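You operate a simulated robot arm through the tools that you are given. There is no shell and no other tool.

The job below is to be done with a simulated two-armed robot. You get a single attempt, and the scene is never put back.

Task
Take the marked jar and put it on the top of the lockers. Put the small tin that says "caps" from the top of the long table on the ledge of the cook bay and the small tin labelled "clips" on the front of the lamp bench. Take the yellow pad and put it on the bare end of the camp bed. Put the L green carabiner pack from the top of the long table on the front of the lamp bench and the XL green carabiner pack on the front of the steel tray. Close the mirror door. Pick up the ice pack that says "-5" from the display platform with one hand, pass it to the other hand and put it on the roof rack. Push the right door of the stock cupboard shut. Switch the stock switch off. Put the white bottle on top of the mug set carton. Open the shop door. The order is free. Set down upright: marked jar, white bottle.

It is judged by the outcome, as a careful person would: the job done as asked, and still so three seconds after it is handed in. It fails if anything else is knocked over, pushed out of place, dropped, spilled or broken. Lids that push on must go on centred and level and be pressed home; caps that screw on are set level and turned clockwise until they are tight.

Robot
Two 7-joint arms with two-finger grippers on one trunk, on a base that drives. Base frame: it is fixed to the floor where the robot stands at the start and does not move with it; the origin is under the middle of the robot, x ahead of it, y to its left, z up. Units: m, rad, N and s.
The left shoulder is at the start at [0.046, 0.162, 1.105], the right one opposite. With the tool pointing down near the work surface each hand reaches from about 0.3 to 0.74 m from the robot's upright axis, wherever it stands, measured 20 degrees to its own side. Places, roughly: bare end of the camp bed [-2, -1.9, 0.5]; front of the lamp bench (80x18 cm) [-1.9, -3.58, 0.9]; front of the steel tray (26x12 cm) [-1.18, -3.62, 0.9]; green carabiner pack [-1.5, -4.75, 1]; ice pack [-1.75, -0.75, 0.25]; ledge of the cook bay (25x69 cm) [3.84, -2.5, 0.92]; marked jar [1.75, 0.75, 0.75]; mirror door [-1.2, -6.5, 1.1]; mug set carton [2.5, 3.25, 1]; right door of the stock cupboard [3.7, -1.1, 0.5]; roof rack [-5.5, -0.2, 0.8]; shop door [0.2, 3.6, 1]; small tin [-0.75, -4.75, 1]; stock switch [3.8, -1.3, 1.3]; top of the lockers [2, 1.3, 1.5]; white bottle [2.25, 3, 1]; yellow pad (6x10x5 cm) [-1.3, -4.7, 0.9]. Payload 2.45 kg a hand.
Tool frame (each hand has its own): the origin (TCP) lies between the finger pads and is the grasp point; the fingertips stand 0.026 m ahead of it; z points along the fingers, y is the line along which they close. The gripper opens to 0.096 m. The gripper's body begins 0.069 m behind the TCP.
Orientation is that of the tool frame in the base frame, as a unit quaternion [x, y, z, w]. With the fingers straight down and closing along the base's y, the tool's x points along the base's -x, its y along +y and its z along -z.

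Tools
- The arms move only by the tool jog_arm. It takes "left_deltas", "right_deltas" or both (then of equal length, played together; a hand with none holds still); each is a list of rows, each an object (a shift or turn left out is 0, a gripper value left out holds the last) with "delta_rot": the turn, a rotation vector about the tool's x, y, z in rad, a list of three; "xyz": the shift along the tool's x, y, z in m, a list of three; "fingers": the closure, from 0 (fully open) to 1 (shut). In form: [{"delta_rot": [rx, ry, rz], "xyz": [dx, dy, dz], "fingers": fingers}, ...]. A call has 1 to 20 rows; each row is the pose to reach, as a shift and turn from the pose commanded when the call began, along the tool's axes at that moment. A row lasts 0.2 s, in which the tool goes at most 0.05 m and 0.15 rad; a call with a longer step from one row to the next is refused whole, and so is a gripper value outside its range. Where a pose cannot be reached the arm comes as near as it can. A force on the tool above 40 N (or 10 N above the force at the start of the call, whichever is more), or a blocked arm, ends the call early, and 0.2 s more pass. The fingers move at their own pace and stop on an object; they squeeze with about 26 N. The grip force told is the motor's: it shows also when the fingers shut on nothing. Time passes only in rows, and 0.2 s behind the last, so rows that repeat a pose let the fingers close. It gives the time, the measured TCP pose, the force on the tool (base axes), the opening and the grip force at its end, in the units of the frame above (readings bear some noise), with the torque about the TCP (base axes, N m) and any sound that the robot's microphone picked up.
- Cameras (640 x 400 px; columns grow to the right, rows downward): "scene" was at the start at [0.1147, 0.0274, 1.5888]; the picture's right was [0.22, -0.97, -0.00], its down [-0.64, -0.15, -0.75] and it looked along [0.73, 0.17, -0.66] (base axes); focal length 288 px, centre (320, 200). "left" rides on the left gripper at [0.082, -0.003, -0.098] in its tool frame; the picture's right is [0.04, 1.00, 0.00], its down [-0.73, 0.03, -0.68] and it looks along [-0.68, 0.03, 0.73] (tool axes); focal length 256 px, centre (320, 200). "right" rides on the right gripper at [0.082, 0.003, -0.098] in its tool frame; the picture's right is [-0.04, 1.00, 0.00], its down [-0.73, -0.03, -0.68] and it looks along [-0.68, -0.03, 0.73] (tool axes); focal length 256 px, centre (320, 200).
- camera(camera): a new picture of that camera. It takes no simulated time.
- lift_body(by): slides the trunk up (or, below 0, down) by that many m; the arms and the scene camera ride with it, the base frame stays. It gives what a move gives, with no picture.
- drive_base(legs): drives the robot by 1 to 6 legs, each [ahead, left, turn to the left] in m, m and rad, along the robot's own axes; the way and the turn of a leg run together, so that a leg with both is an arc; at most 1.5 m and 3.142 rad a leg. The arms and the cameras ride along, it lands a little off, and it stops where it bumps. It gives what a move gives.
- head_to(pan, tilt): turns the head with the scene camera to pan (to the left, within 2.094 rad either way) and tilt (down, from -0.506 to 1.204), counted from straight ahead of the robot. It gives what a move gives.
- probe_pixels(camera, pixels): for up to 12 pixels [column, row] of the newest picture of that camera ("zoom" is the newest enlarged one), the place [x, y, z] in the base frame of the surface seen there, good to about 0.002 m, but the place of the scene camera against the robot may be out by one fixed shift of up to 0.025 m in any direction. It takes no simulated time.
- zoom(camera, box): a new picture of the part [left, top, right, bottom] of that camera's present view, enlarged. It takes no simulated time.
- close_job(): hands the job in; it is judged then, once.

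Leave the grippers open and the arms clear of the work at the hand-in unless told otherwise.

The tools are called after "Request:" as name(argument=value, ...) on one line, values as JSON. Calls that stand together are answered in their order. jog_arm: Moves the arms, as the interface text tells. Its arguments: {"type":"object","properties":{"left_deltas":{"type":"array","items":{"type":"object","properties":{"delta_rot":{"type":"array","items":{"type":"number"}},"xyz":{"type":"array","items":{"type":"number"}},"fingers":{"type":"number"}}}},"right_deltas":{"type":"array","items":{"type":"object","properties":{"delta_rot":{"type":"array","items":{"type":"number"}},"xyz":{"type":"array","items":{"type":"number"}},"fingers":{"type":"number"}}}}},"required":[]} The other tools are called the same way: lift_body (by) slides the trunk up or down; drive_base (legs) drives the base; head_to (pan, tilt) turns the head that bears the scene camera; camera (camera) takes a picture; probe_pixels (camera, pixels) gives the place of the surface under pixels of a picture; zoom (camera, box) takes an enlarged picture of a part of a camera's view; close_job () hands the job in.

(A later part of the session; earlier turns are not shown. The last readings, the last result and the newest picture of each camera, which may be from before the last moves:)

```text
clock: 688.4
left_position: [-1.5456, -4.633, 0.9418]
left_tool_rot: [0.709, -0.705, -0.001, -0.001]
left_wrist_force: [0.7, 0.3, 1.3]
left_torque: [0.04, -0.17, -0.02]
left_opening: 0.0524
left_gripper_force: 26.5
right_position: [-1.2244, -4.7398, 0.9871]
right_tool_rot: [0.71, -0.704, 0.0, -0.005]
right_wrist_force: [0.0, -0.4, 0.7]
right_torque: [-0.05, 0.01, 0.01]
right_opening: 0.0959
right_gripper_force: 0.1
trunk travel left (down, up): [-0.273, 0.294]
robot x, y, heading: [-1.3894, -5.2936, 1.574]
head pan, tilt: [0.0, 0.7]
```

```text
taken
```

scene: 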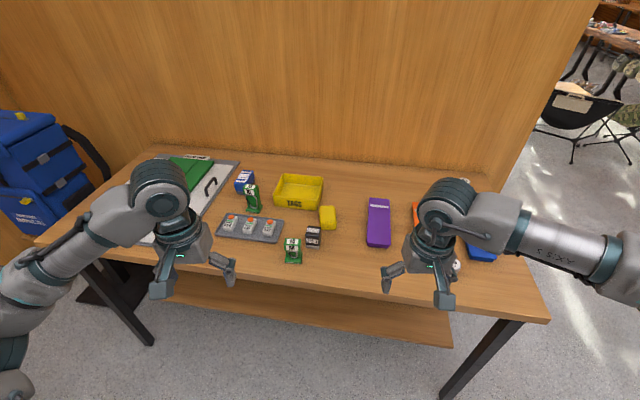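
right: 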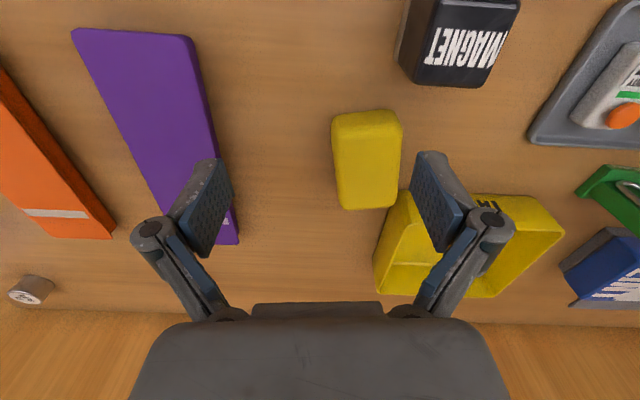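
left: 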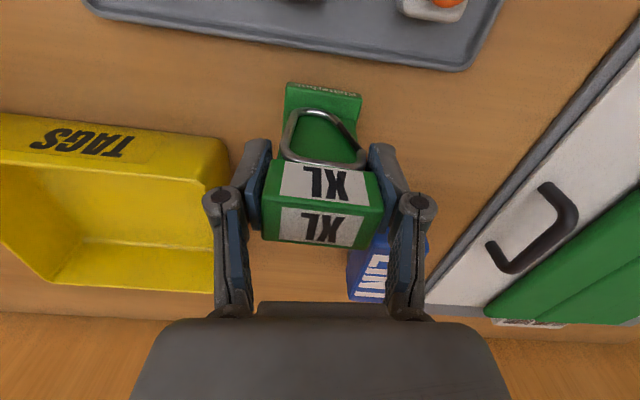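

XL gripped. Lift both hands up.

Request:
jog_arm(left_deltas=[{"xyz": [0, 0, -0.02]}, {"xyz": [0, 0, -0.05]}, {"xyz": [0, 0, -0.09]}, {"xyz": [0, 0, -0.13]}, {"xyz": [0.02, 0, -0.17]}, {"xyz": [0.06, 0, -0.19]}, {"xyz": [0.1, 0, -0.19]}, {"xyz": [0.14, 0, -0.19]}], right_deltas=[{"xyz": [0, 0, -0.02]}, {"xyz": [0, 0, -0.05]}, {"xyz": [0, 0, -0.07]}, {"xyz": [0, 0, -0.07]}, {"xyz": [0, 0, -0.07]}, {"xyz": [0, 0, -0.07]}, {"xyz": [0, 0, -0.07]}, {"xyz": [0, 0, -0.07]}])

Request:
drive_base(legs=[[0.03, 0.09, 0]])

Request:
camera(camera="right")

Request:
camera(camera="left")

```text
clock: 690.2
left_position: [-1.5462, -4.7731, 1.1299]
left_tool_rot: [0.709, -0.705, -0.001, -0.001]
left_wrist_force: [-0.1, 0.4, -2.0]
left_torque: [0.02, -0.03, 0.03]
left_opening: 0.0499
left_gripper_force: 25.7
right_position: [-1.2196, -4.7462, 1.0619]
right_tool_rot: [0.71, -0.704, 0.002, -0.005]
right_wrist_force: [-1.0, 0.0, 0.5]
right_torque: [0.0, 0.0, 0.0]
right_opening: 0.096
right_gripper_force: 0.0
right hand out of reach, approached as far as the arm can: row 3, 4, 5, 6, 7, 8
trunk travel left (down, up): [-0.273, 0.294]
robot x, y, heading: [-1.3887, -5.2966, 1.578]
head pan, tilt: [0.0, 0.7]
```

```text
clock: 691.3
left_position: [-1.5863, -4.7441, 1.1362]
left_tool_rot: [0.708, -0.706, -0.015, 0.012]
left_wrist_force: [2.0, -1.0, -1.6]
left_torque: [0.04, 0.16, -0.04]
left_opening: 0.0495
left_gripper_force: 25.1
right_position: [-1.2593, -4.7165, 1.0548]
right_tool_rot: [0.708, -0.706, -0.011, 0.008]
right_wrist_force: [2.7, 0.2, -0.6]
right_torque: [-0.09, 0.18, 0.0]
right_opening: 0.0957
right_gripper_force: 0.0
trunk travel left (down, up): [-0.273, 0.294]
robot x, y, heading: [-1.468, -5.2677, 1.574]
head pan, tilt: [0.0, 0.7]
```

```text
taken
```

right: 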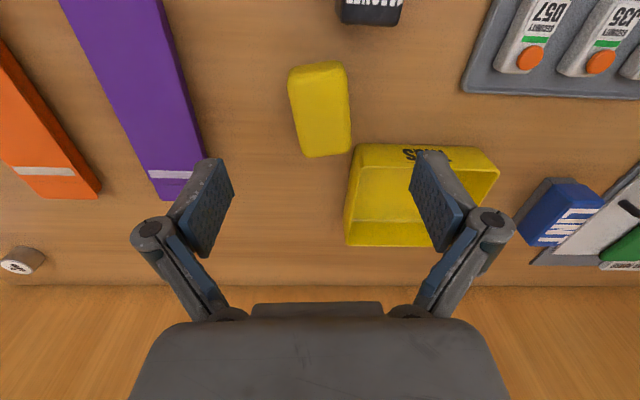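

```text
taken
```

left: 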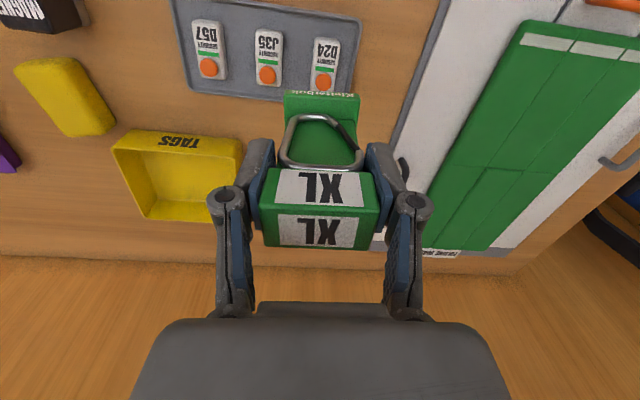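

XL is held squarely. Let the body settle and re-read.

Request:
head_to(pan=0.0, tilt=0.2)

Request:
head_to(pan=0.0, tilt=0.7)

Request:
head_to(pan=0.0, tilt=0.72)

Request:
camera(camera="right")

Request:
probe_pixels(camera="right", pixels=[[320, 70], [320, 110], [320, 150], [295, 110], [345, 110], [300, 150], [345, 150], [365, 160]])

```text
clock: 692.3
left_position: [-1.5758, -4.7472, 1.1367]
left_tool_rot: [-0.705, 0.709, 0.016, -0.01]
left_wrist_force: [-0.2, -0.2, -1.7]
left_torque: [0.0, 0.04, 0.0]
left_opening: 0.0494
left_gripper_force: 26.1
right_position: [-1.2498, -4.72, 1.0563]
right_tool_rot: [-0.706, 0.708, 0.013, -0.008]
right_wrist_force: [0.6, -0.1, -0.5]
right_torque: [-0.02, 0.08, -0.01]
right_opening: 0.0959
right_gripper_force: 0.0
trunk travel left (down, up): [-0.273, 0.294]
robot x, y, heading: [-1.465, -5.2641, 1.576]
head pan, tilt: [0.0, 0.201]
```

```text
clock: 693.2
left_position: [-1.5782, -4.7463, 1.1355]
left_tool_rot: [-0.705, 0.709, 0.015, -0.01]
left_wrist_force: [2.8, -0.9, -1.8]
left_torque: [0.08, 0.2, -0.01]
left_opening: 0.0497
left_gripper_force: 26.6
right_position: [-1.2533, -4.7187, 1.0565]
right_tool_rot: [0.707, -0.707, -0.011, 0.007]
right_wrist_force: [1.4, 0.9, -0.4]
right_torque: [-0.03, 0.2, 0.0]
right_opening: 0.0959
right_gripper_force: 0.2
trunk travel left (down, up): [-0.273, 0.294]
robot x, y, heading: [-1.4652, -5.2665, 1.574]
head pan, tilt: [0.0, 0.7]
```

```text
clock: 693.8
left_position: [-1.6134, -4.7458, 1.1327]
left_tool_rot: [0.708, -0.706, -0.007, 0.002]
left_wrist_force: [0.4, 0.4, -1.3]
left_torque: [0.03, 0.0, -0.03]
left_opening: 0.0493
left_gripper_force: 25.8
right_position: [-1.2852, -4.7187, 1.06]
right_tool_rot: [0.708, -0.706, -0.003, -0.003]
right_wrist_force: [-0.3, -0.3, -0.1]
right_torque: [-0.01, -0.01, 0.01]
right_opening: 0.096
right_gripper_force: 0.0
trunk travel left (down, up): [-0.273, 0.294]
robot x, y, heading: [-1.4686, -5.2623, 1.583]
head pan, tilt: [0.0, 0.721]
```

```text
taken
```

right: 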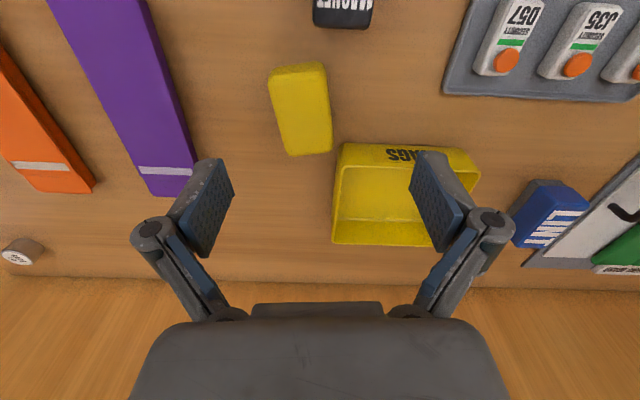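

```text
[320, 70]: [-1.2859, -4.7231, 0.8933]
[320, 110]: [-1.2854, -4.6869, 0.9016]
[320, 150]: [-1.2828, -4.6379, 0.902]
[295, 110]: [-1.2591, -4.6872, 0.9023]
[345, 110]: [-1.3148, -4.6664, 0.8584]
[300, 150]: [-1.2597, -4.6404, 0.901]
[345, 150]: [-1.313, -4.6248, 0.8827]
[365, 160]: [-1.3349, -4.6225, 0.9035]
```

Still swaying ~3 cm; a tiny turn to settle.

Request:
drive_base(legs=[[0, 0, -0.03]])

Request:
head_to(pan=0.0, tilt=0.3)

Request:
head_to(pan=0.0, tilt=0.32)

Request:
head_to(pan=0.0, tilt=0.7)

Request:
camera(camera="right")

```text
clock: 694.6
left_position: [-1.6253, -4.7419, 1.1293]
left_tool_rot: [-0.699, 0.715, -0.001, 0.005]
left_wrist_force: [-1.8, 0.2, -0.6]
left_torque: [-0.03, -0.1, 0.0]
left_opening: 0.0495
left_gripper_force: 25.7
right_position: [-1.2959, -4.7238, 1.0642]
right_tool_rot: [-0.698, 0.716, -0.004, 0.009]
right_wrist_force: [-0.9, -0.7, -0.6]
right_torque: [0.01, -0.1, 0.01]
right_opening: 0.0958
right_gripper_force: 0.1
trunk travel left (down, up): [-0.273, 0.294]
robot x, y, heading: [-1.4762, -5.2658, 1.546]
head pan, tilt: [0.0, 0.721]
```

```text
clock: 695.5
left_position: [-1.614, -4.7466, 1.1351]
left_tool_rot: [-0.699, 0.715, 0.005, 0.002]
left_wrist_force: [-0.5, 0.0, -1.9]
left_torque: [-0.03, -0.04, 0.01]
left_opening: 0.0495
left_gripper_force: 26.7
right_position: [-1.286, -4.7288, 1.0645]
right_tool_rot: [-0.7, 0.714, 0.003, 0.006]
right_wrist_force: [-0.3, 0.1, 0.2]
right_torque: [0.02, -0.09, -0.03]
right_opening: 0.0957
right_gripper_force: 0.2
trunk travel left (down, up): [-0.273, 0.294]
robot x, y, heading: [-1.477, -5.2616, 1.545]
head pan, tilt: [0.0, 0.3]
```

```text
clock: 696.1
left_position: [-1.62, -4.746, 1.1333]
left_tool_rot: [-0.7, 0.715, 0.004, 0.003]
left_wrist_force: [-1.8, 0.6, -1.9]
left_torque: [-0.07, -0.07, -0.01]
left_opening: 0.0494
left_gripper_force: 25.8
right_position: [-1.2901, -4.7299, 1.066]
right_tool_rot: [-0.699, 0.715, 0.001, 0.008]
right_wrist_force: [-0.2, 0.9, 0.7]
right_torque: [0.0, -0.09, 0.01]
right_opening: 0.096
right_gripper_force: 0.0
trunk travel left (down, up): [-0.273, 0.294]
robot x, y, heading: [-1.4809, -5.264, 1.546]
head pan, tilt: [0.0, 0.319]
```

```text
clock: 696.9
left_position: [-1.6134, -4.7458, 1.1344]
left_tool_rot: [-0.7, 0.715, 0.006, 0.002]
left_wrist_force: [-1.0, 1.5, -1.3]
left_torque: [-0.03, -0.06, -0.03]
left_opening: 0.0494
left_gripper_force: 26.3
right_position: [-1.2852, -4.7289, 1.0646]
right_tool_rot: [-0.7, 0.714, 0.002, 0.006]
right_wrist_force: [-0.8, -0.2, -0.1]
right_torque: [0.02, -0.11, 0.01]
right_opening: 0.096
right_gripper_force: 0.1
trunk travel left (down, up): [-0.273, 0.294]
robot x, y, heading: [-1.4816, -5.2595, 1.545]
head pan, tilt: [0.0, 0.7]
```

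```text
taken
```

right: 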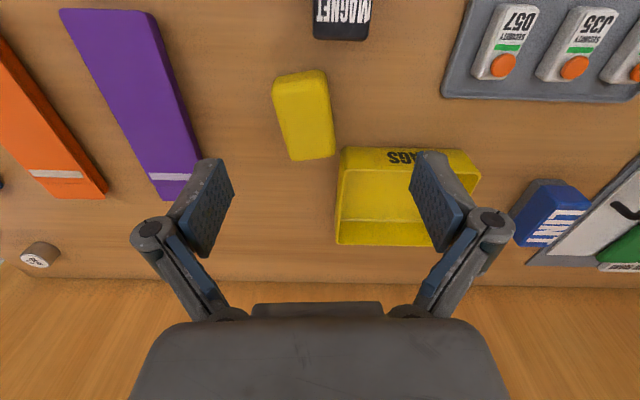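

Steady enough (±3 mm). Move the right hand over the pad and down to z≈0.96.

Request:
jog_arm(right_deltas=[{"xyz": [-0.02, -0.01, 0.02], "delta_rot": [-0.006, 0.011, 0]}, {"xyz": [-0.04, -0.02, 0.05], "delta_rot": [-0.006, 0.011, 0]}, {"xyz": [-0.041, -0.02, 0.09], "delta_rot": [-0.006, 0.011, 0]}, {"xyz": [-0.041, -0.02, 0.105], "delta_rot": [-0.006, 0.011, 0]}, {"xyz": [-0.041, -0.02, 0.105], "delta_rot": [-0.006, 0.011, 0]}])

Request:
camera(camera="right")

Request:
probe_pixels(camera="right", pixels=[[320, 60], [320, 110], [285, 110], [350, 110], [370, 130], [400, 130]])

```text
clock: 698.1
left_position: [-1.6042, -4.7477, 1.135]
left_tool_rot: [-0.698, 0.716, 0.008, 0.0]
left_wrist_force: [-0.2, -0.2, -2.0]
left_torque: [-0.04, -0.05, 0.01]
left_opening: 0.0499
left_gripper_force: 26.3
right_position: [-1.257, -4.6861, 0.9617]
right_tool_rot: [-0.698, 0.716, 0.002, -0.003]
right_wrist_force: [0.8, 0.5, -0.3]
right_torque: [-0.02, -0.01, 0.01]
right_opening: 0.0956
right_gripper_force: 0.0
trunk travel left (down, up): [-0.273, 0.294]
robot x, y, heading: [-1.4786, -5.2631, 1.544]
head pan, tilt: [0.0, 0.7]
```

```text
taken
```

right: 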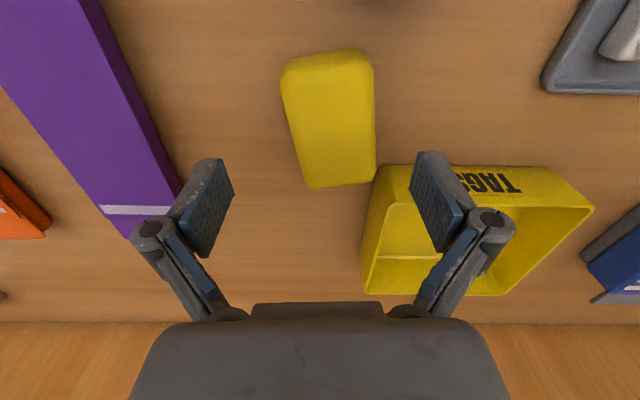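

```text
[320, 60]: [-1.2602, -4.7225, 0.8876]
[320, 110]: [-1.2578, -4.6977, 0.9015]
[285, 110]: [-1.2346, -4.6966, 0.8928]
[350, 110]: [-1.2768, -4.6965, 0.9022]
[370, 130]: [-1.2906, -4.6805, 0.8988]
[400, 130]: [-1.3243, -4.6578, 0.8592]
```

Pad centre x≈−1.2635. Pre-close slightly, descend 7.2 cm, then grip.

Request:
jog_arm(right_deltas=[{"xyz": [-0.002, 0.005, 0.02], "fingers": 0.18}, {"xyz": [-0.002, 0.006, 0.045]}, {"xyz": [-0.002, 0.006, 0.065]}, {"xyz": [-0.002, 0.006, 0.071]}, {"xyz": [-0.002, 0.006, 0.071], "fingers": 0.4}, {"xyz": [-0.002, 0.006, 0.071], "fingers": 0.7}, {"xyz": [-0.002, 0.006, 0.071], "fingers": 0.7}])

Request:
camera(camera="right")

```text
clock: 699.7
left_position: [-1.624, -4.7456, 1.1338]
left_tool_rot: [-0.699, 0.715, 0.003, 0.005]
left_wrist_force: [-0.4, 0.2, -1.7]
left_torque: [0.01, -0.04, 0.02]
left_opening: 0.0495
left_gripper_force: 26.4
right_position: [-1.2743, -4.6901, 0.8945]
right_tool_rot: [-0.7, 0.715, -0.002, 0.002]
right_wrist_force: [1.9, -0.2, 2.7]
right_torque: [-0.01, -0.1, -0.02]
right_opening: 0.0361
right_gripper_force: 0.1
right hand out of reach, approached as far as the arm can: row 3, 4, 5, 6, 7
trunk travel left (down, up): [-0.273, 0.294]
robot x, y, heading: [-1.4815, -5.2659, 1.548]
head pan, tilt: [0.0, 0.7]
```

```text
taken
```

right: 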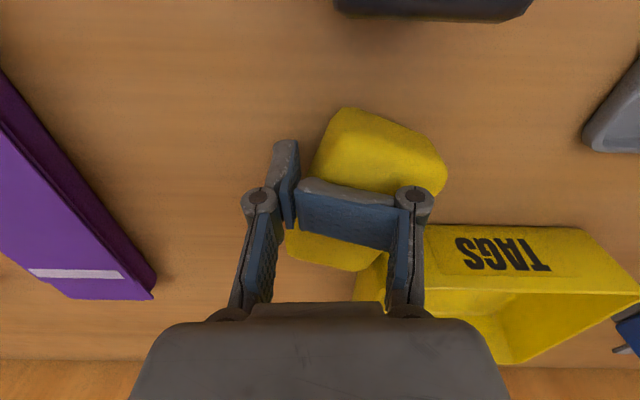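

A finger came down on the pad and the pad turned (the hand swayed). Open and raise at once, then look.

Request:
jog_arm(right_deltas=[{"xyz": [0, 0, -0.015], "fingers": 0.5}, {"xyz": [0, 0, -0.04], "fingers": 0.2}, {"xyz": [0, 0, -0.07], "fingers": 0.0}, {"xyz": [0, 0, -0.1], "fingers": 0.0}])

Request:
camera(camera="right")

Request:
camera(camera="scene")

```text
clock: 700.7
left_position: [-1.6085, -4.7467, 1.1349]
left_tool_rot: [-0.698, 0.716, 0.006, 0.001]
left_wrist_force: [-0.9, 0.5, -1.5]
left_torque: [-0.04, 0.0, -0.03]
left_opening: 0.0492
left_gripper_force: 25.9
right_position: [-1.2635, -4.6913, 0.9911]
right_tool_rot: [-0.699, 0.716, 0.001, -0.001]
right_wrist_force: [-0.2, 0.2, 0.6]
right_torque: [0.01, -0.07, -0.03]
right_opening: 0.0962
right_gripper_force: 0.1
trunk travel left (down, up): [-0.273, 0.294]
robot x, y, heading: [-1.4805, -5.2657, 1.542]
head pan, tilt: [0.0, 0.7]
```

```text
taken
```

right: 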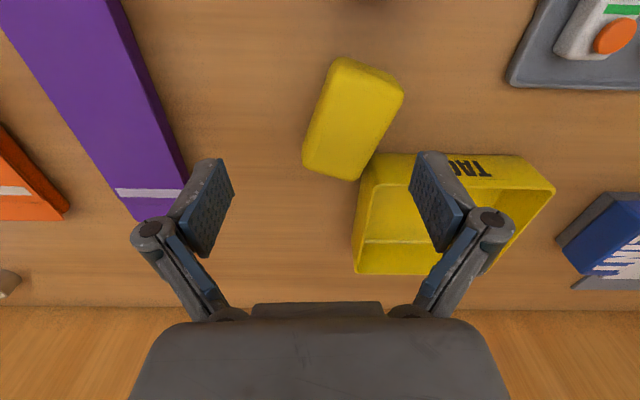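

```text
taken
```

scene: 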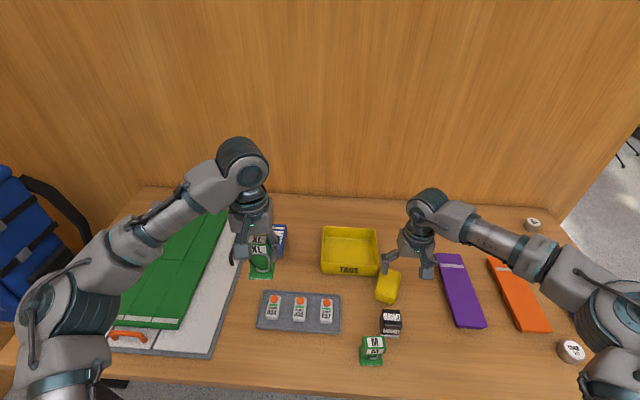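

The pad only turned ~24° on the table; nothing else moved. I first settle the body with another tiny base move, then probe the pad.

Request:
drive_base(legs=[[0.02, 0, 0.04]])

Request:
head_to(pan=0.0, tilt=0.3)

Request:
head_to(pan=0.0, tilt=0.32)

Request:
head_to(pan=0.0, tilt=0.3)

Request:
head_to(pan=0.0, tilt=0.32)

Request:
camera(camera="right")

```text
clock: 701.5
left_position: [-1.6407, -4.7352, 1.1361]
left_tool_rot: [0.713, -0.701, -0.005, -0.005]
left_wrist_force: [-2.0, 0.3, -0.8]
left_torque: [-0.05, -0.13, 0.04]
left_opening: 0.0494
left_gripper_force: 25.9
right_position: [-1.2955, -4.6662, 0.9971]
right_tool_rot: [0.715, -0.7, -0.001, -0.004]
right_wrist_force: [-1.4, -0.3, 0.3]
right_torque: [0.06, -0.13, 0.02]
right_opening: 0.096
right_gripper_force: 0.1
trunk travel left (down, up): [-0.273, 0.294]
robot x, y, heading: [-1.4804, -5.2407, 1.584]
head pan, tilt: [0.0, 0.7]
```

```text
clock: 702.4
left_position: [-1.6368, -4.7351, 1.137]
left_tool_rot: [0.715, -0.699, -0.007, -0.002]
left_wrist_force: [-1.3, 0.9, -1.1]
left_torque: [-0.05, -0.11, -0.02]
left_opening: 0.0496
left_gripper_force: 26.6
right_position: [-1.2938, -4.6658, 0.9945]
right_tool_rot: [0.715, -0.699, -0.003, 0.0]
right_wrist_force: [-0.5, -0.4, 0.7]
right_torque: [-0.02, -0.08, 0.01]
right_opening: 0.0961
right_gripper_force: 0.0
trunk travel left (down, up): [-0.273, 0.294]
robot x, y, heading: [-1.4824, -5.2437, 1.583]
head pan, tilt: [0.0, 0.3]
```

```text
clock: 703.0
left_position: [-1.6255, -4.7349, 1.1392]
left_tool_rot: [0.714, -0.7, -0.011, 0.0]
left_wrist_force: [0.2, -0.1, -0.7]
left_torque: [-0.01, -0.04, 0.03]
left_opening: 0.0494
left_gripper_force: 26.0
right_position: [-1.284, -4.6664, 0.9917]
right_tool_rot: [0.715, -0.699, -0.006, 0.002]
right_wrist_force: [-0.1, 0.0, 0.3]
right_torque: [-0.01, -0.02, -0.02]
right_opening: 0.0958
right_gripper_force: 0.0
trunk travel left (down, up): [-0.273, 0.294]
robot x, y, heading: [-1.4816, -5.2456, 1.585]
head pan, tilt: [0.0, 0.319]
```

```text
clock: 703.6
left_position: [-1.5964, -4.7353, 1.1422]
left_tool_rot: [0.712, -0.701, -0.017, 0.008]
left_wrist_force: [-0.2, -0.9, -2.1]
left_torque: [-0.02, 0.05, -0.01]
left_opening: 0.0497
left_gripper_force: 26.2
right_position: [-1.2577, -4.6666, 0.9888]
right_tool_rot: [0.713, -0.701, -0.014, 0.009]
right_wrist_force: [0.0, -0.5, 0.4]
right_torque: [0.0, 0.05, 0.0]
right_opening: 0.0959
right_gripper_force: 0.1
trunk travel left (down, up): [-0.273, 0.294]
robot x, y, heading: [-1.4753, -5.2434, 1.583]
head pan, tilt: [0.0, 0.3]
```

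```text
clock: 704.2
left_position: [-1.6252, -4.7352, 1.1373]
left_tool_rot: [0.713, -0.701, -0.01, -0.001]
left_wrist_force: [-0.8, 0.9, -0.4]
left_torque: [-0.04, -0.01, 0.0]
left_opening: 0.0494
left_gripper_force: 26.0
right_position: [-1.2816, -4.6655, 0.9917]
right_tool_rot: [0.714, -0.7, -0.006, 0.003]
right_wrist_force: [-0.4, 0.3, 0.2]
right_torque: [0.0, -0.03, -0.02]
right_opening: 0.0962
right_gripper_force: 0.0
trunk travel left (down, up): [-0.273, 0.294]
robot x, y, heading: [-1.4809, -5.2414, 1.589]
head pan, tilt: [0.0, 0.319]
```

```text
taken
```

right: 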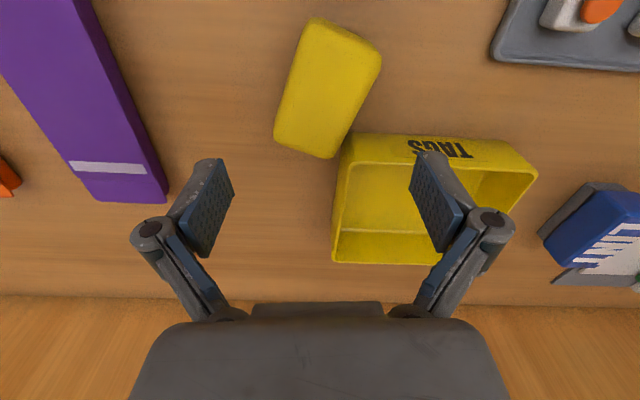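

This standing spot rocks more. Raise the right hand 10 cm for safety, then back 8 cm and turn slightly, and sample.

Request:
jog_arm(right_deltas=[{"xyz": [0, 0, -0.04]}, {"xyz": [0.02, 0, -0.08]}, {"xyz": [0.05, 0, -0.1]}])

Request:
drive_base(legs=[[-0.06, 0, -0.1]])

Request:
head_to(pan=0.0, tilt=0.7)

Request:
head_to(pan=0.0, tilt=0.72)

Request:
head_to(pan=0.0, tilt=0.7)

Request:
head_to(pan=0.0, tilt=0.72)

```text
clock: 705.0
left_position: [-1.6346, -4.7363, 1.1384]
left_tool_rot: [0.714, -0.7, -0.009, -0.003]
left_wrist_force: [-1.1, 0.1, -0.8]
left_torque: [-0.01, -0.1, -0.04]
left_opening: 0.0495
left_gripper_force: 26.0
right_position: [-1.2891, -4.7191, 1.0943]
right_tool_rot: [0.714, -0.7, -0.005, -0.001]
right_wrist_force: [-0.4, 0.9, 0.8]
right_torque: [0.02, -0.05, -0.02]
right_opening: 0.0958
right_gripper_force: 0.0
trunk travel left (down, up): [-0.273, 0.294]
robot x, y, heading: [-1.4835, -5.2409, 1.59]
head pan, tilt: [0.0, 0.319]
```

```text
clock: 706.0
left_position: [-1.5794, -4.7783, 1.1351]
left_tool_rot: [-0.678, 0.735, 0.008, 0.001]
left_wrist_force: [-0.8, 0.0, -1.4]
left_torque: [-0.01, -0.02, -0.03]
left_opening: 0.0496
left_gripper_force: 25.7
right_position: [-1.2357, -4.7978, 1.0905]
right_tool_rot: [-0.678, 0.735, 0.004, -0.002]
right_wrist_force: [-0.3, -0.2, -0.7]
right_torque: [0.01, -0.02, 0.0]
right_opening: 0.0958
right_gripper_force: 0.1
trunk travel left (down, up): [-0.273, 0.294]
robot x, y, heading: [-1.4839, -5.303, 1.486]
head pan, tilt: [0.0, 0.319]
```

```text
clock: 706.8
left_position: [-1.5784, -4.787, 1.1414]
left_tool_rot: [-0.678, 0.735, 0.013, 0.002]
left_wrist_force: [-0.8, 0.7, -0.9]
left_torque: [-0.04, -0.06, -0.01]
left_opening: 0.0496
left_gripper_force: 26.2
right_position: [-1.2341, -4.8049, 1.0955]
right_tool_rot: [-0.679, 0.734, 0.007, 0.0]
right_wrist_force: [0.0, -0.1, -0.5]
right_torque: [0.0, -0.01, -0.01]
right_opening: 0.0959
right_gripper_force: 0.1
trunk travel left (down, up): [-0.273, 0.294]
robot x, y, heading: [-1.4864, -5.3007, 1.488]
head pan, tilt: [0.0, 0.7]
```

```text
clock: 707.4
left_position: [-1.5717, -4.7869, 1.1428]
left_tool_rot: [-0.678, 0.735, 0.013, 0.001]
left_wrist_force: [-0.1, -0.1, -0.5]
left_torque: [-0.01, -0.03, 0.01]
left_opening: 0.0493
left_gripper_force: 25.8
right_position: [-1.2289, -4.806, 1.0931]
right_tool_rot: [-0.678, 0.735, 0.008, -0.001]
right_wrist_force: [0.2, 0.8, -0.4]
right_torque: [0.01, -0.03, 0.03]
right_opening: 0.0959
right_gripper_force: 0.0
trunk travel left (down, up): [-0.273, 0.294]
robot x, y, heading: [-1.4847, -5.3048, 1.484]
head pan, tilt: [0.0, 0.721]
```

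```text
clock: 708.0
left_position: [-1.5524, -4.7882, 1.144]
left_tool_rot: [-0.677, 0.736, 0.019, -0.004]
left_wrist_force: [0.6, -0.3, -1.6]
left_torque: [0.02, 0.05, -0.01]
left_opening: 0.0496
left_gripper_force: 25.9
right_position: [-1.2095, -4.8077, 1.0894]
right_tool_rot: [-0.677, 0.735, 0.014, -0.006]
right_wrist_force: [0.3, -0.2, 1.0]
right_torque: [0.04, 0.01, 0.02]
right_opening: 0.096
right_gripper_force: 0.1
trunk travel left (down, up): [-0.273, 0.294]
robot x, y, heading: [-1.4809, -5.2999, 1.487]
head pan, tilt: [0.0, 0.7]
```

```text
clock: 708.6
left_position: [-1.5715, -4.7873, 1.1425]
left_tool_rot: [-0.678, 0.735, 0.013, 0.001]
left_wrist_force: [0.5, -0.5, -1.1]
left_torque: [-0.03, -0.03, 0.0]
left_opening: 0.0493
left_gripper_force: 26.1
right_position: [-1.2266, -4.8047, 1.0924]
right_tool_rot: [-0.678, 0.735, 0.01, -0.002]
right_wrist_force: [0.0, 1.4, 0.0]
right_torque: [0.02, -0.02, 0.0]
right_opening: 0.0961
right_gripper_force: 0.1
trunk travel left (down, up): [-0.273, 0.294]
robot x, y, heading: [-1.4859, -5.3046, 1.484]
head pan, tilt: [0.0, 0.721]
```

I move forward 0.1 m so the arm works closer in (less overhang), then sample.

Request:
drive_base(legs=[[0.11, 0, 0.06]])

Request:
jog_arm(left_deltas=[{"xyz": [0.04, 0, -0.02]}, {"xyz": [0.08, 0, -0.04]}, {"xyz": [0.12, 0, -0.05]}, {"xyz": [0.15, 0, -0.05]}], right_deltas=[{"xyz": [0.03, 0, 0]}, {"xyz": [0.06, 0, 0]}, {"xyz": [0.06, 0, 0]}, {"xyz": [0.06, 0, 0]}])

Request:
head_to(pan=0.0, tilt=0.2)

Request:
head_to(pan=0.0, tilt=0.72)

Request:
head_to(pan=0.0, tilt=0.7)

Request:
head_to(pan=0.0, tilt=0.72)

```text
clock: 709.9
left_position: [-1.575, -4.6807, 1.1437]
left_tool_rot: [-0.698, 0.716, 0.019, -0.006]
left_wrist_force: [1.3, 0.3, -1.8]
left_torque: [0.02, 0.09, -0.02]
left_opening: 0.0494
left_gripper_force: 25.8
right_position: [-1.231, -4.6793, 1.0903]
right_tool_rot: [-0.698, 0.716, 0.015, -0.007]
right_wrist_force: [0.9, 1.2, -1.2]
right_torque: [-0.05, 0.06, -0.01]
right_opening: 0.0963
right_gripper_force: 0.0
trunk travel left (down, up): [-0.273, 0.294]
robot x, y, heading: [-1.4704, -5.1854, 1.539]
head pan, tilt: [0.0, 0.721]
```

```text
clock: 710.9
left_position: [-1.5861, -4.8366, 1.1934]
left_tool_rot: [-0.698, 0.716, 0.017, 0.0]
left_wrist_force: [0.2, 0.1, -0.5]
left_torque: [-0.02, 0.0, 0.0]
left_opening: 0.0497
left_gripper_force: 25.9
right_position: [-1.2397, -4.7415, 1.0953]
right_tool_rot: [-0.698, 0.716, 0.013, -0.002]
right_wrist_force: [0.8, 0.2, -0.3]
right_torque: [0.0, -0.01, -0.04]
right_opening: 0.0959
right_gripper_force: 0.1
trunk travel left (down, up): [-0.273, 0.294]
robot x, y, heading: [-1.4735, -5.192, 1.541]
head pan, tilt: [0.0, 0.721]
```

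```text
clock: 711.8
left_position: [-1.5894, -4.8337, 1.1923]
left_tool_rot: [-0.698, 0.716, 0.017, -0.001]
left_wrist_force: [-0.4, 0.2, -1.7]
left_torque: [0.0, 0.01, 0.01]
left_opening: 0.0496
left_gripper_force: 25.8
right_position: [-1.2425, -4.7392, 1.0935]
right_tool_rot: [-0.699, 0.715, 0.011, -0.003]
right_wrist_force: [0.1, -0.5, -0.8]
right_torque: [-0.05, 0.03, 0.0]
right_opening: 0.096
right_gripper_force: 0.0
trunk travel left (down, up): [-0.273, 0.294]
robot x, y, heading: [-1.4751, -5.1866, 1.545]
head pan, tilt: [0.0, 0.201]
```

```text
clock: 712.8
left_position: [-1.5903, -4.8326, 1.1932]
left_tool_rot: [-0.698, 0.716, 0.016, 0.001]
left_wrist_force: [0.0, -0.4, -1.1]
left_torque: [-0.02, 0.03, 0.01]
left_opening: 0.0494
left_gripper_force: 26.0
right_position: [-1.2433, -4.7404, 1.0949]
right_tool_rot: [-0.699, 0.715, 0.012, -0.003]
right_wrist_force: [-0.4, 0.2, 0.7]
right_torque: [0.02, -0.01, -0.01]
right_opening: 0.0958
right_gripper_force: 0.0
trunk travel left (down, up): [-0.273, 0.294]
robot x, y, heading: [-1.4779, -5.1858, 1.54]
head pan, tilt: [0.0, 0.721]
```

```text
clock: 713.4
left_position: [-1.588, -4.8343, 1.1925]
left_tool_rot: [-0.697, 0.716, 0.016, 0.0]
left_wrist_force: [-0.2, 0.6, -1.7]
left_torque: [-0.01, 0.0, -0.01]
left_opening: 0.0497
left_gripper_force: 25.6
right_position: [-1.2412, -4.7406, 1.0929]
right_tool_rot: [-0.699, 0.715, 0.012, -0.003]
right_wrist_force: [0.0, -0.3, 0.1]
right_torque: [0.02, 0.02, -0.01]
right_opening: 0.0959
right_gripper_force: 0.0
trunk travel left (down, up): [-0.273, 0.294]
robot x, y, heading: [-1.4752, -5.187, 1.538]
head pan, tilt: [0.0, 0.7]
```

```text
clock: 714.0
left_position: [-1.5907, -4.8342, 1.1924]
left_tool_rot: [-0.698, 0.716, 0.017, 0.0]
left_wrist_force: [0.6, 0.1, -2.3]
left_torque: [-0.01, -0.02, 0.0]
left_opening: 0.0494
left_gripper_force: 25.7
right_position: [-1.2449, -4.7398, 1.0941]
right_tool_rot: [-0.699, 0.715, 0.012, -0.001]
right_wrist_force: [-0.3, -0.8, -0.4]
right_torque: [-0.02, -0.03, -0.02]
right_opening: 0.0961
right_gripper_force: 0.0
trunk travel left (down, up): [-0.273, 0.294]
robot x, y, heading: [-1.474, -5.1894, 1.542]
head pan, tilt: [0.0, 0.721]
```

Quiet now (±1 mm). Look at the pad and probe it.

Request:
camera(camera="right")

Request:
probe_pixels(camera="right", pixels=[[350, 130], [350, 150], [350, 170], [330, 150], [370, 150], [340, 120], [360, 190], [345, 110]])

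```text
taken
```

right: 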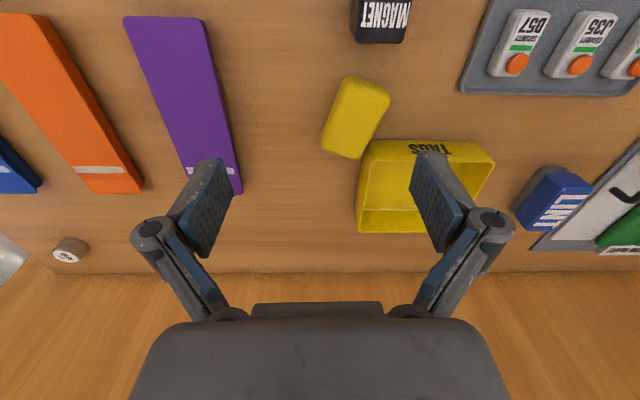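

```text
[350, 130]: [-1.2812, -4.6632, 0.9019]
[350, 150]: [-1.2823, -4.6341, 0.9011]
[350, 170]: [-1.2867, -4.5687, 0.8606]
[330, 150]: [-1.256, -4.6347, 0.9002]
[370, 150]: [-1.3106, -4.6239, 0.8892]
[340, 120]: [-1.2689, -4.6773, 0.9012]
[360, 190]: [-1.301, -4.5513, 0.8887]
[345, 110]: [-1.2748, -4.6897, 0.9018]
```

Zoom in to get the pad's outline.

Request:
zoom(camera="right", box=[300, 60, 420, 180])

Request:
probe_pixels(camera="zoom", pixels=[[150, 80], [280, 130], [90, 280], [205, 320], [120, 180], [245, 225], [215, 100], [150, 300], [180, 200], [240, 330]])

```text
3.33 times, centred on (360, 120) of right
```

zoom: 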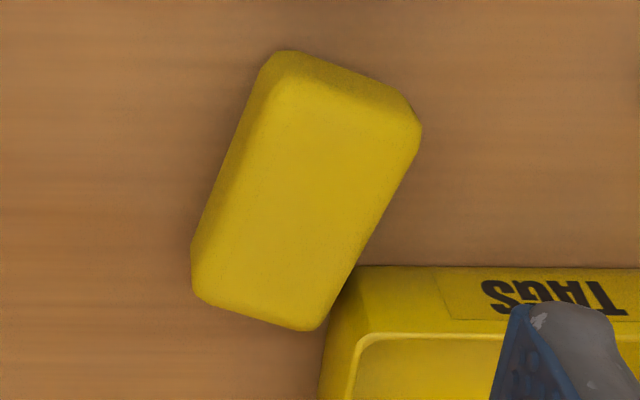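

```text
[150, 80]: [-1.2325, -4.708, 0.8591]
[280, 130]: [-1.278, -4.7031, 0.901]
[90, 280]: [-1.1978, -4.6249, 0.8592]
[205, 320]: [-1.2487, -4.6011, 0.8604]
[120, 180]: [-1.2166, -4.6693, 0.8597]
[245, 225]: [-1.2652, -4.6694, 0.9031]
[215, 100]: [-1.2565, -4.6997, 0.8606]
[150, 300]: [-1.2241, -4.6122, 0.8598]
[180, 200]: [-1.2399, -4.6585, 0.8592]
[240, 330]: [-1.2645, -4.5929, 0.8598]
```

Pad centre ≈ (−1.286, −4.676), turned 26°. Grip it near its front end (−1.299, −4.703), with the hand yawed +0.43, clear of the TAGS box. First go above with the yaw, fingers pre-closed.

Request:
jog_arm(right_deltas=[{"xyz": [-0.009, 0.014, 0.02], "delta_rot": [0, 0.01, 0.11], "fingers": 0.2}, {"xyz": [-0.018, 0.027, 0.04], "delta_rot": [0, 0.01, 0.22]}, {"xyz": [-0.027, 0.041, 0.06], "delta_rot": [0, 0.01, 0.33]}, {"xyz": [-0.036, 0.0548, 0.09], "delta_rot": [0, 0.01, 0.43]}, {"xyz": [-0.036, 0.0548, 0.12], "delta_rot": [0, 0.01, 0.43]}, {"xyz": [-0.036, 0.0548, 0.12], "delta_rot": [0, 0.01, 0.43]}])

Request:
camera(camera="right")

```text
clock: 715.4
left_position: [-1.5892, -4.8351, 1.1926]
left_tool_rot: [-0.698, 0.716, 0.016, 0.0]
left_wrist_force: [0.3, 0.9, -0.9]
left_torque: [0.02, 0.02, -0.02]
left_opening: 0.0497
left_gripper_force: 26.3
right_position: [-1.2996, -4.704, 0.9781]
right_tool_rot: [-0.53, 0.848, 0.008, -0.008]
right_wrist_force: [0.3, 0.8, 0.6]
right_torque: [0.02, -0.01, 0.0]
right_opening: 0.0768
right_gripper_force: 0.0
trunk travel left (down, up): [-0.273, 0.294]
robot x, y, heading: [-1.4706, -5.1901, 1.547]
head pan, tilt: [0.0, 0.721]
```

```text
taken
```

right: 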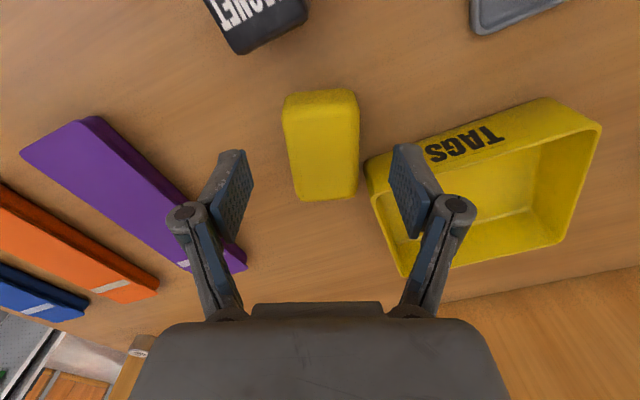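

Aligned well. Descend to z≈0.889 and close.

Request:
jog_arm(right_deltas=[{"xyz": [0, 0.001, 0.03]}, {"xyz": [0, 0.001, 0.06]}, {"xyz": [0, 0.001, 0.08]}, {"xyz": [0, 0.001, 0.088]}, {"xyz": [0, 0.001, 0.088], "fingers": 0.4}, {"xyz": [0, 0.001, 0.088], "fingers": 0.6}, {"xyz": [0, 0.001, 0.088], "fingers": 0.8}, {"xyz": [0, 0.001, 0.088], "fingers": 0.8}])

Request:
camera(camera="right")

```text
clock: 717.2
left_position: [-1.5896, -4.8335, 1.1925]
left_tool_rot: [-0.698, 0.716, 0.016, 0.0]
left_wrist_force: [-0.5, 0.3, -1.8]
left_torque: [0.02, 0.03, 0.0]
left_opening: 0.0497
left_gripper_force: 25.6
right_position: [-1.3022, -4.7007, 0.887]
right_tool_rot: [-0.53, 0.848, 0.009, -0.008]
right_wrist_force: [-0.3, -0.4, -0.5]
right_torque: [-0.02, -0.02, -0.02]
right_opening: 0.0595
right_gripper_force: 26.5
trunk travel left (down, up): [-0.273, 0.294]
robot x, y, heading: [-1.4734, -5.1883, 1.544]
head pan, tilt: [0.0, 0.721]
```

```text
taken
```

right: 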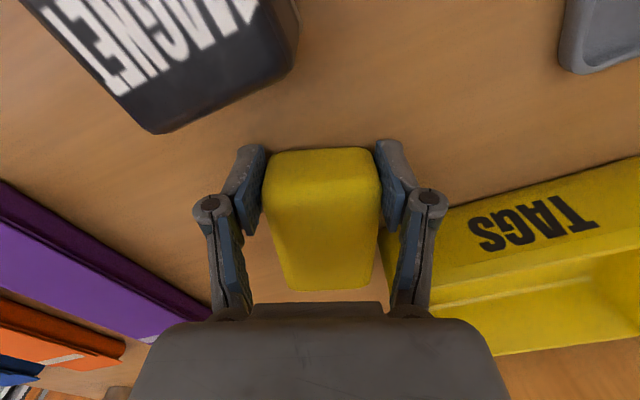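

Pad gripped (5.95 cm). Lift it up and back, undoing the yaw.

Request:
jog_arm(right_deltas=[{"xyz": [0, 0, -0.02]}, {"xyz": [0, 0, -0.05]}, {"xyz": [0, 0, -0.09]}, {"xyz": [0, 0, -0.13]}, {"xyz": [0, 0, -0.17], "delta_rot": [0, 0, -0.1]}, {"xyz": [0.02, -0.02, -0.21], "delta_rot": [0, 0, -0.2]}, {"xyz": [0.05, -0.03, -0.22], "delta_rot": [0, 0, -0.3]}, {"xyz": [0.08, -0.04, -0.22], "delta_rot": [0, 0, -0.43]}])

Request:
camera(camera="right")

Request:
camera(camera="left")

```text
clock: 719.0
left_position: [-1.5898, -4.835, 1.1918]
left_tool_rot: [-0.697, 0.716, 0.016, -0.001]
left_wrist_force: [0.1, -0.9, -1.8]
left_torque: [0.0, -0.01, 0.01]
left_opening: 0.0496
left_gripper_force: 26.0
right_position: [-1.2967, -4.7954, 1.1067]
right_tool_rot: [-0.699, 0.715, 0.009, -0.006]
right_wrist_force: [0.7, -0.5, -0.1]
right_torque: [0.01, -0.01, -0.02]
right_opening: 0.0594
right_gripper_force: 26.1
trunk travel left (down, up): [-0.273, 0.294]
robot x, y, heading: [-1.476, -5.1919, 1.543]
head pan, tilt: [0.0, 0.721]
```

```text
taken
```

right: 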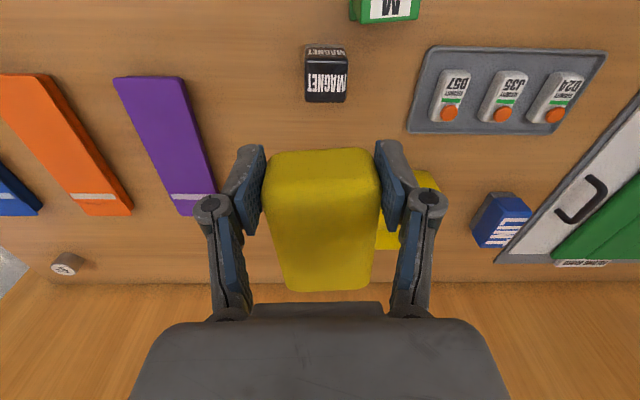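

```text
taken
```

left: 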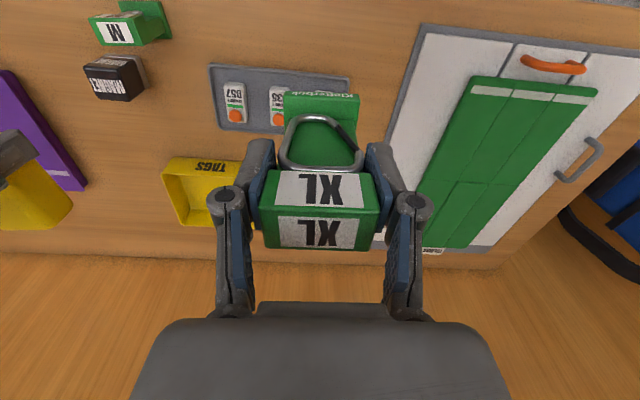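

Both held. Leave again: back, turn right, ahead to x≈0.06, turn left, and out to y≈−2.87.

Request:
drive_base(legs=[[-0.3, 0, 0], [0, 0, -1.543], [1.5, 0, 0], [0, 0, 1.571], [1.3, 0, 0], [1.3, 0, 0]])

```text
clock: 747.6
left_position: [-0.2943, -2.429, 1.1872]
left_tool_rot: [0.724, -0.69, -0.006, -0.008]
left_wrist_force: [-0.7, 2.0, -1.5]
left_torque: [-0.2, 0.02, 0.03]
left_opening: 0.0495
left_gripper_force: 26.0
right_position: [-0.0006, -2.3695, 1.1073]
right_tool_rot: [0.723, -0.691, 0.002, -0.002]
right_wrist_force: [0.4, 0.4, -1.7]
right_torque: [0.03, 0.08, 0.0]
right_opening: 0.0591
right_gripper_force: 26.1
trunk travel left (down, up): [-0.273, 0.294]
robot x, y, heading: [-0.1189, -2.7766, 1.608]
head pan, tilt: [0.0, 0.721]
```

Go to the steel tray: turn left, ahead 1.2, turn left to face it.

Request:
drive_base(legs=[[0, 0, 1.535], [1.2, 0, 0], [0, 0, 1.5]])

Request:
head_to(pan=0.0, tilt=0.75)

Request:
camera(camera="scene")

Request:
camera(camera="left")

```text
clock: 761.1
left_position: [-1.1848, -3.1691, 1.1905]
left_tool_rot: [0.716, 0.698, -0.005, 0.011]
left_wrist_force: [0.3, -0.9, -3.7]
left_torque: [0.1, 0.02, 0.03]
left_opening: 0.0495
left_gripper_force: 25.9
right_position: [-1.4792, -3.2037, 1.1066]
right_tool_rot: [0.716, 0.698, 0.002, 0.005]
right_wrist_force: [0.7, 0.0, -1.0]
right_torque: [0.01, 0.06, -0.04]
right_opening: 0.0591
right_gripper_force: 26.4
trunk travel left (down, up): [-0.273, 0.294]
robot x, y, heading: [-1.3128, -2.8105, -1.611]
head pan, tilt: [0.0, 0.721]
```

```text
clock: 761.7
left_position: [-1.1903, -3.1637, 1.1951]
left_tool_rot: [0.714, 0.7, 0.0, 0.018]
left_wrist_force: [1.0, -1.5, -1.3]
left_torque: [0.11, 0.08, 0.03]
left_opening: 0.0497
left_gripper_force: 26.1
right_position: [-1.4854, -3.1993, 1.1061]
right_tool_rot: [0.716, 0.698, 0.004, 0.01]
right_wrist_force: [0.1, -0.7, -0.1]
right_torque: [0.02, 0.05, -0.01]
right_opening: 0.0592
right_gripper_force: 26.2
trunk travel left (down, up): [-0.273, 0.294]
robot x, y, heading: [-1.2988, -2.8122, -1.61]
head pan, tilt: [0.0, 0.75]
```

```text
taken
```

scene: 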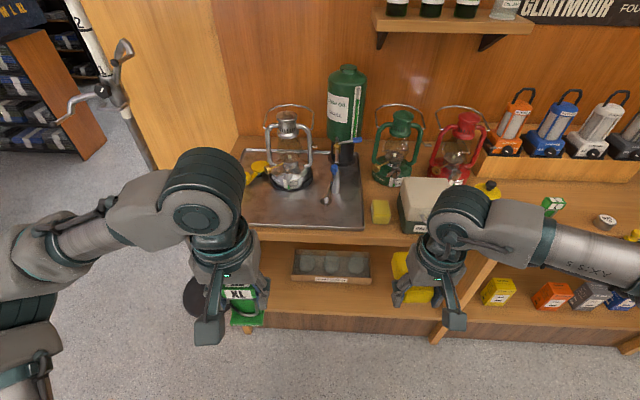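

```text
taken
```

left: 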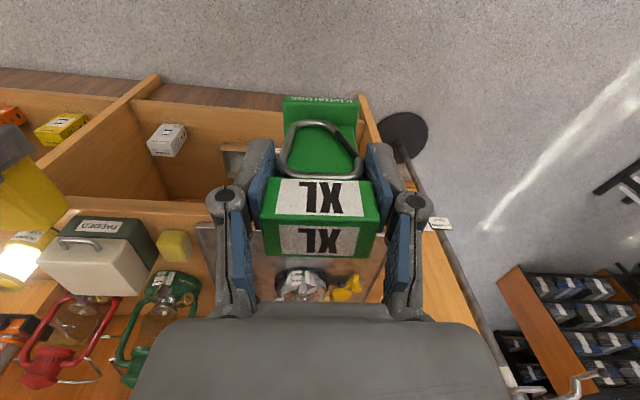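

Steel tray at (300,195): lantern at the back, front part free. Probe.

Request:
probe_pixels(camera="scene", pixels=[[250, 222], [360, 226], [280, 210], [320, 215], [345, 212], [300, 225], [325, 198], [290, 190], [258, 170], [378, 210], [300, 240], [270, 205]])

Request:
zoom(camera="scene", box=[220, 130, 400, 250])

```text
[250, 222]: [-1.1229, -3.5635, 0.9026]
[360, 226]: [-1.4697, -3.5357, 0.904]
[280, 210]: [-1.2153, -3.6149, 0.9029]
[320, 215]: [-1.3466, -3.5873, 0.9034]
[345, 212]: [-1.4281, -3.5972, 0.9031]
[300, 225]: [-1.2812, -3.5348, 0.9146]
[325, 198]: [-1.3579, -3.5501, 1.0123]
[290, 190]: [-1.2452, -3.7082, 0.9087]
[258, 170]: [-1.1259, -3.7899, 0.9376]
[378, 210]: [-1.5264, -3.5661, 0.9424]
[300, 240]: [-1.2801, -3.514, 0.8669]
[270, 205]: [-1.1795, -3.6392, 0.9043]
```

```text
3.33 times, centred on (310, 190) of scene
```

zoom: 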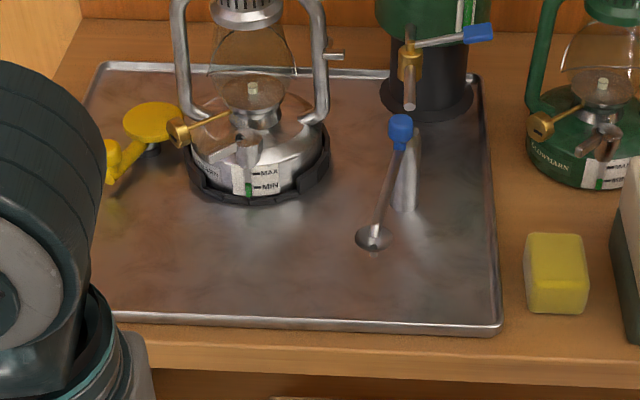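

Tray floor z≈0.903; I'll put XL near (−1.20, −3.62). Drive ahead 0.18.

Request:
drive_base(legs=[[0.18, 0, 0]])

Request:
head_to(pan=0.0, tilt=0.77)

Request:
head_to(pan=0.0, tilt=0.75)

Request:
camera(camera="left")

```text
clock: 763.2
left_position: [-1.2847, -3.331, 1.2018]
left_tool_rot: [0.715, 0.697, 0.02, 0.04]
left_wrist_force: [-2.2, 0.8, -2.1]
left_torque: [-0.09, -0.15, 0.01]
left_opening: 0.0495
left_gripper_force: 25.7
right_position: [-1.5741, -3.3699, 1.096]
right_tool_rot: [0.716, 0.697, 0.024, 0.034]
right_wrist_force: [-1.6, -0.3, 0.4]
right_torque: [0.05, -0.15, -0.06]
right_opening: 0.0592
right_gripper_force: 25.9
trunk travel left (down, up): [-0.273, 0.294]
robot x, y, heading: [-1.3237, -2.9917, -1.606]
head pan, tilt: [0.0, 0.75]
```

```text
clock: 763.8
left_position: [-1.2345, -3.3335, 1.1979]
left_tool_rot: [0.714, 0.7, 0.004, 0.024]
left_wrist_force: [0.0, 0.2, -1.7]
left_torque: [0.01, 0.0, 0.0]
left_opening: 0.0496
left_gripper_force: 26.4
right_position: [-1.5273, -3.3704, 1.1053]
right_tool_rot: [0.716, 0.697, 0.009, 0.018]
right_wrist_force: [0.3, -0.5, -1.2]
right_torque: [0.02, 0.01, 0.01]
right_opening: 0.0593
right_gripper_force: 26.1
trunk travel left (down, up): [-0.273, 0.294]
robot x, y, heading: [-1.3273, -2.9858, -1.607]
head pan, tilt: [0.0, 0.77]
```

```text
clock: 764.4
left_position: [-1.201, -3.3341, 1.194]
left_tool_rot: [0.714, 0.699, -0.003, 0.017]
left_wrist_force: [1.3, -1.3, -1.8]
left_torque: [0.07, 0.1, 0.02]
left_opening: 0.0494
left_gripper_force: 25.9
right_position: [-1.4958, -3.3741, 1.1096]
right_tool_rot: [0.715, 0.699, 0.002, 0.009]
right_wrist_force: [0.5, 0.2, -0.7]
right_torque: [0.0, 0.06, 0.03]
right_opening: 0.059
right_gripper_force: 26.1
trunk travel left (down, up): [-0.273, 0.294]
robot x, y, heading: [-1.3203, -2.9887, -1.608]
head pan, tilt: [0.0, 0.75]
```

```text
taken
```

left: 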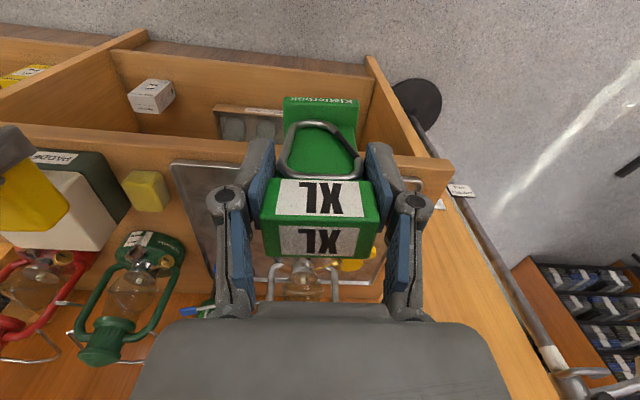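

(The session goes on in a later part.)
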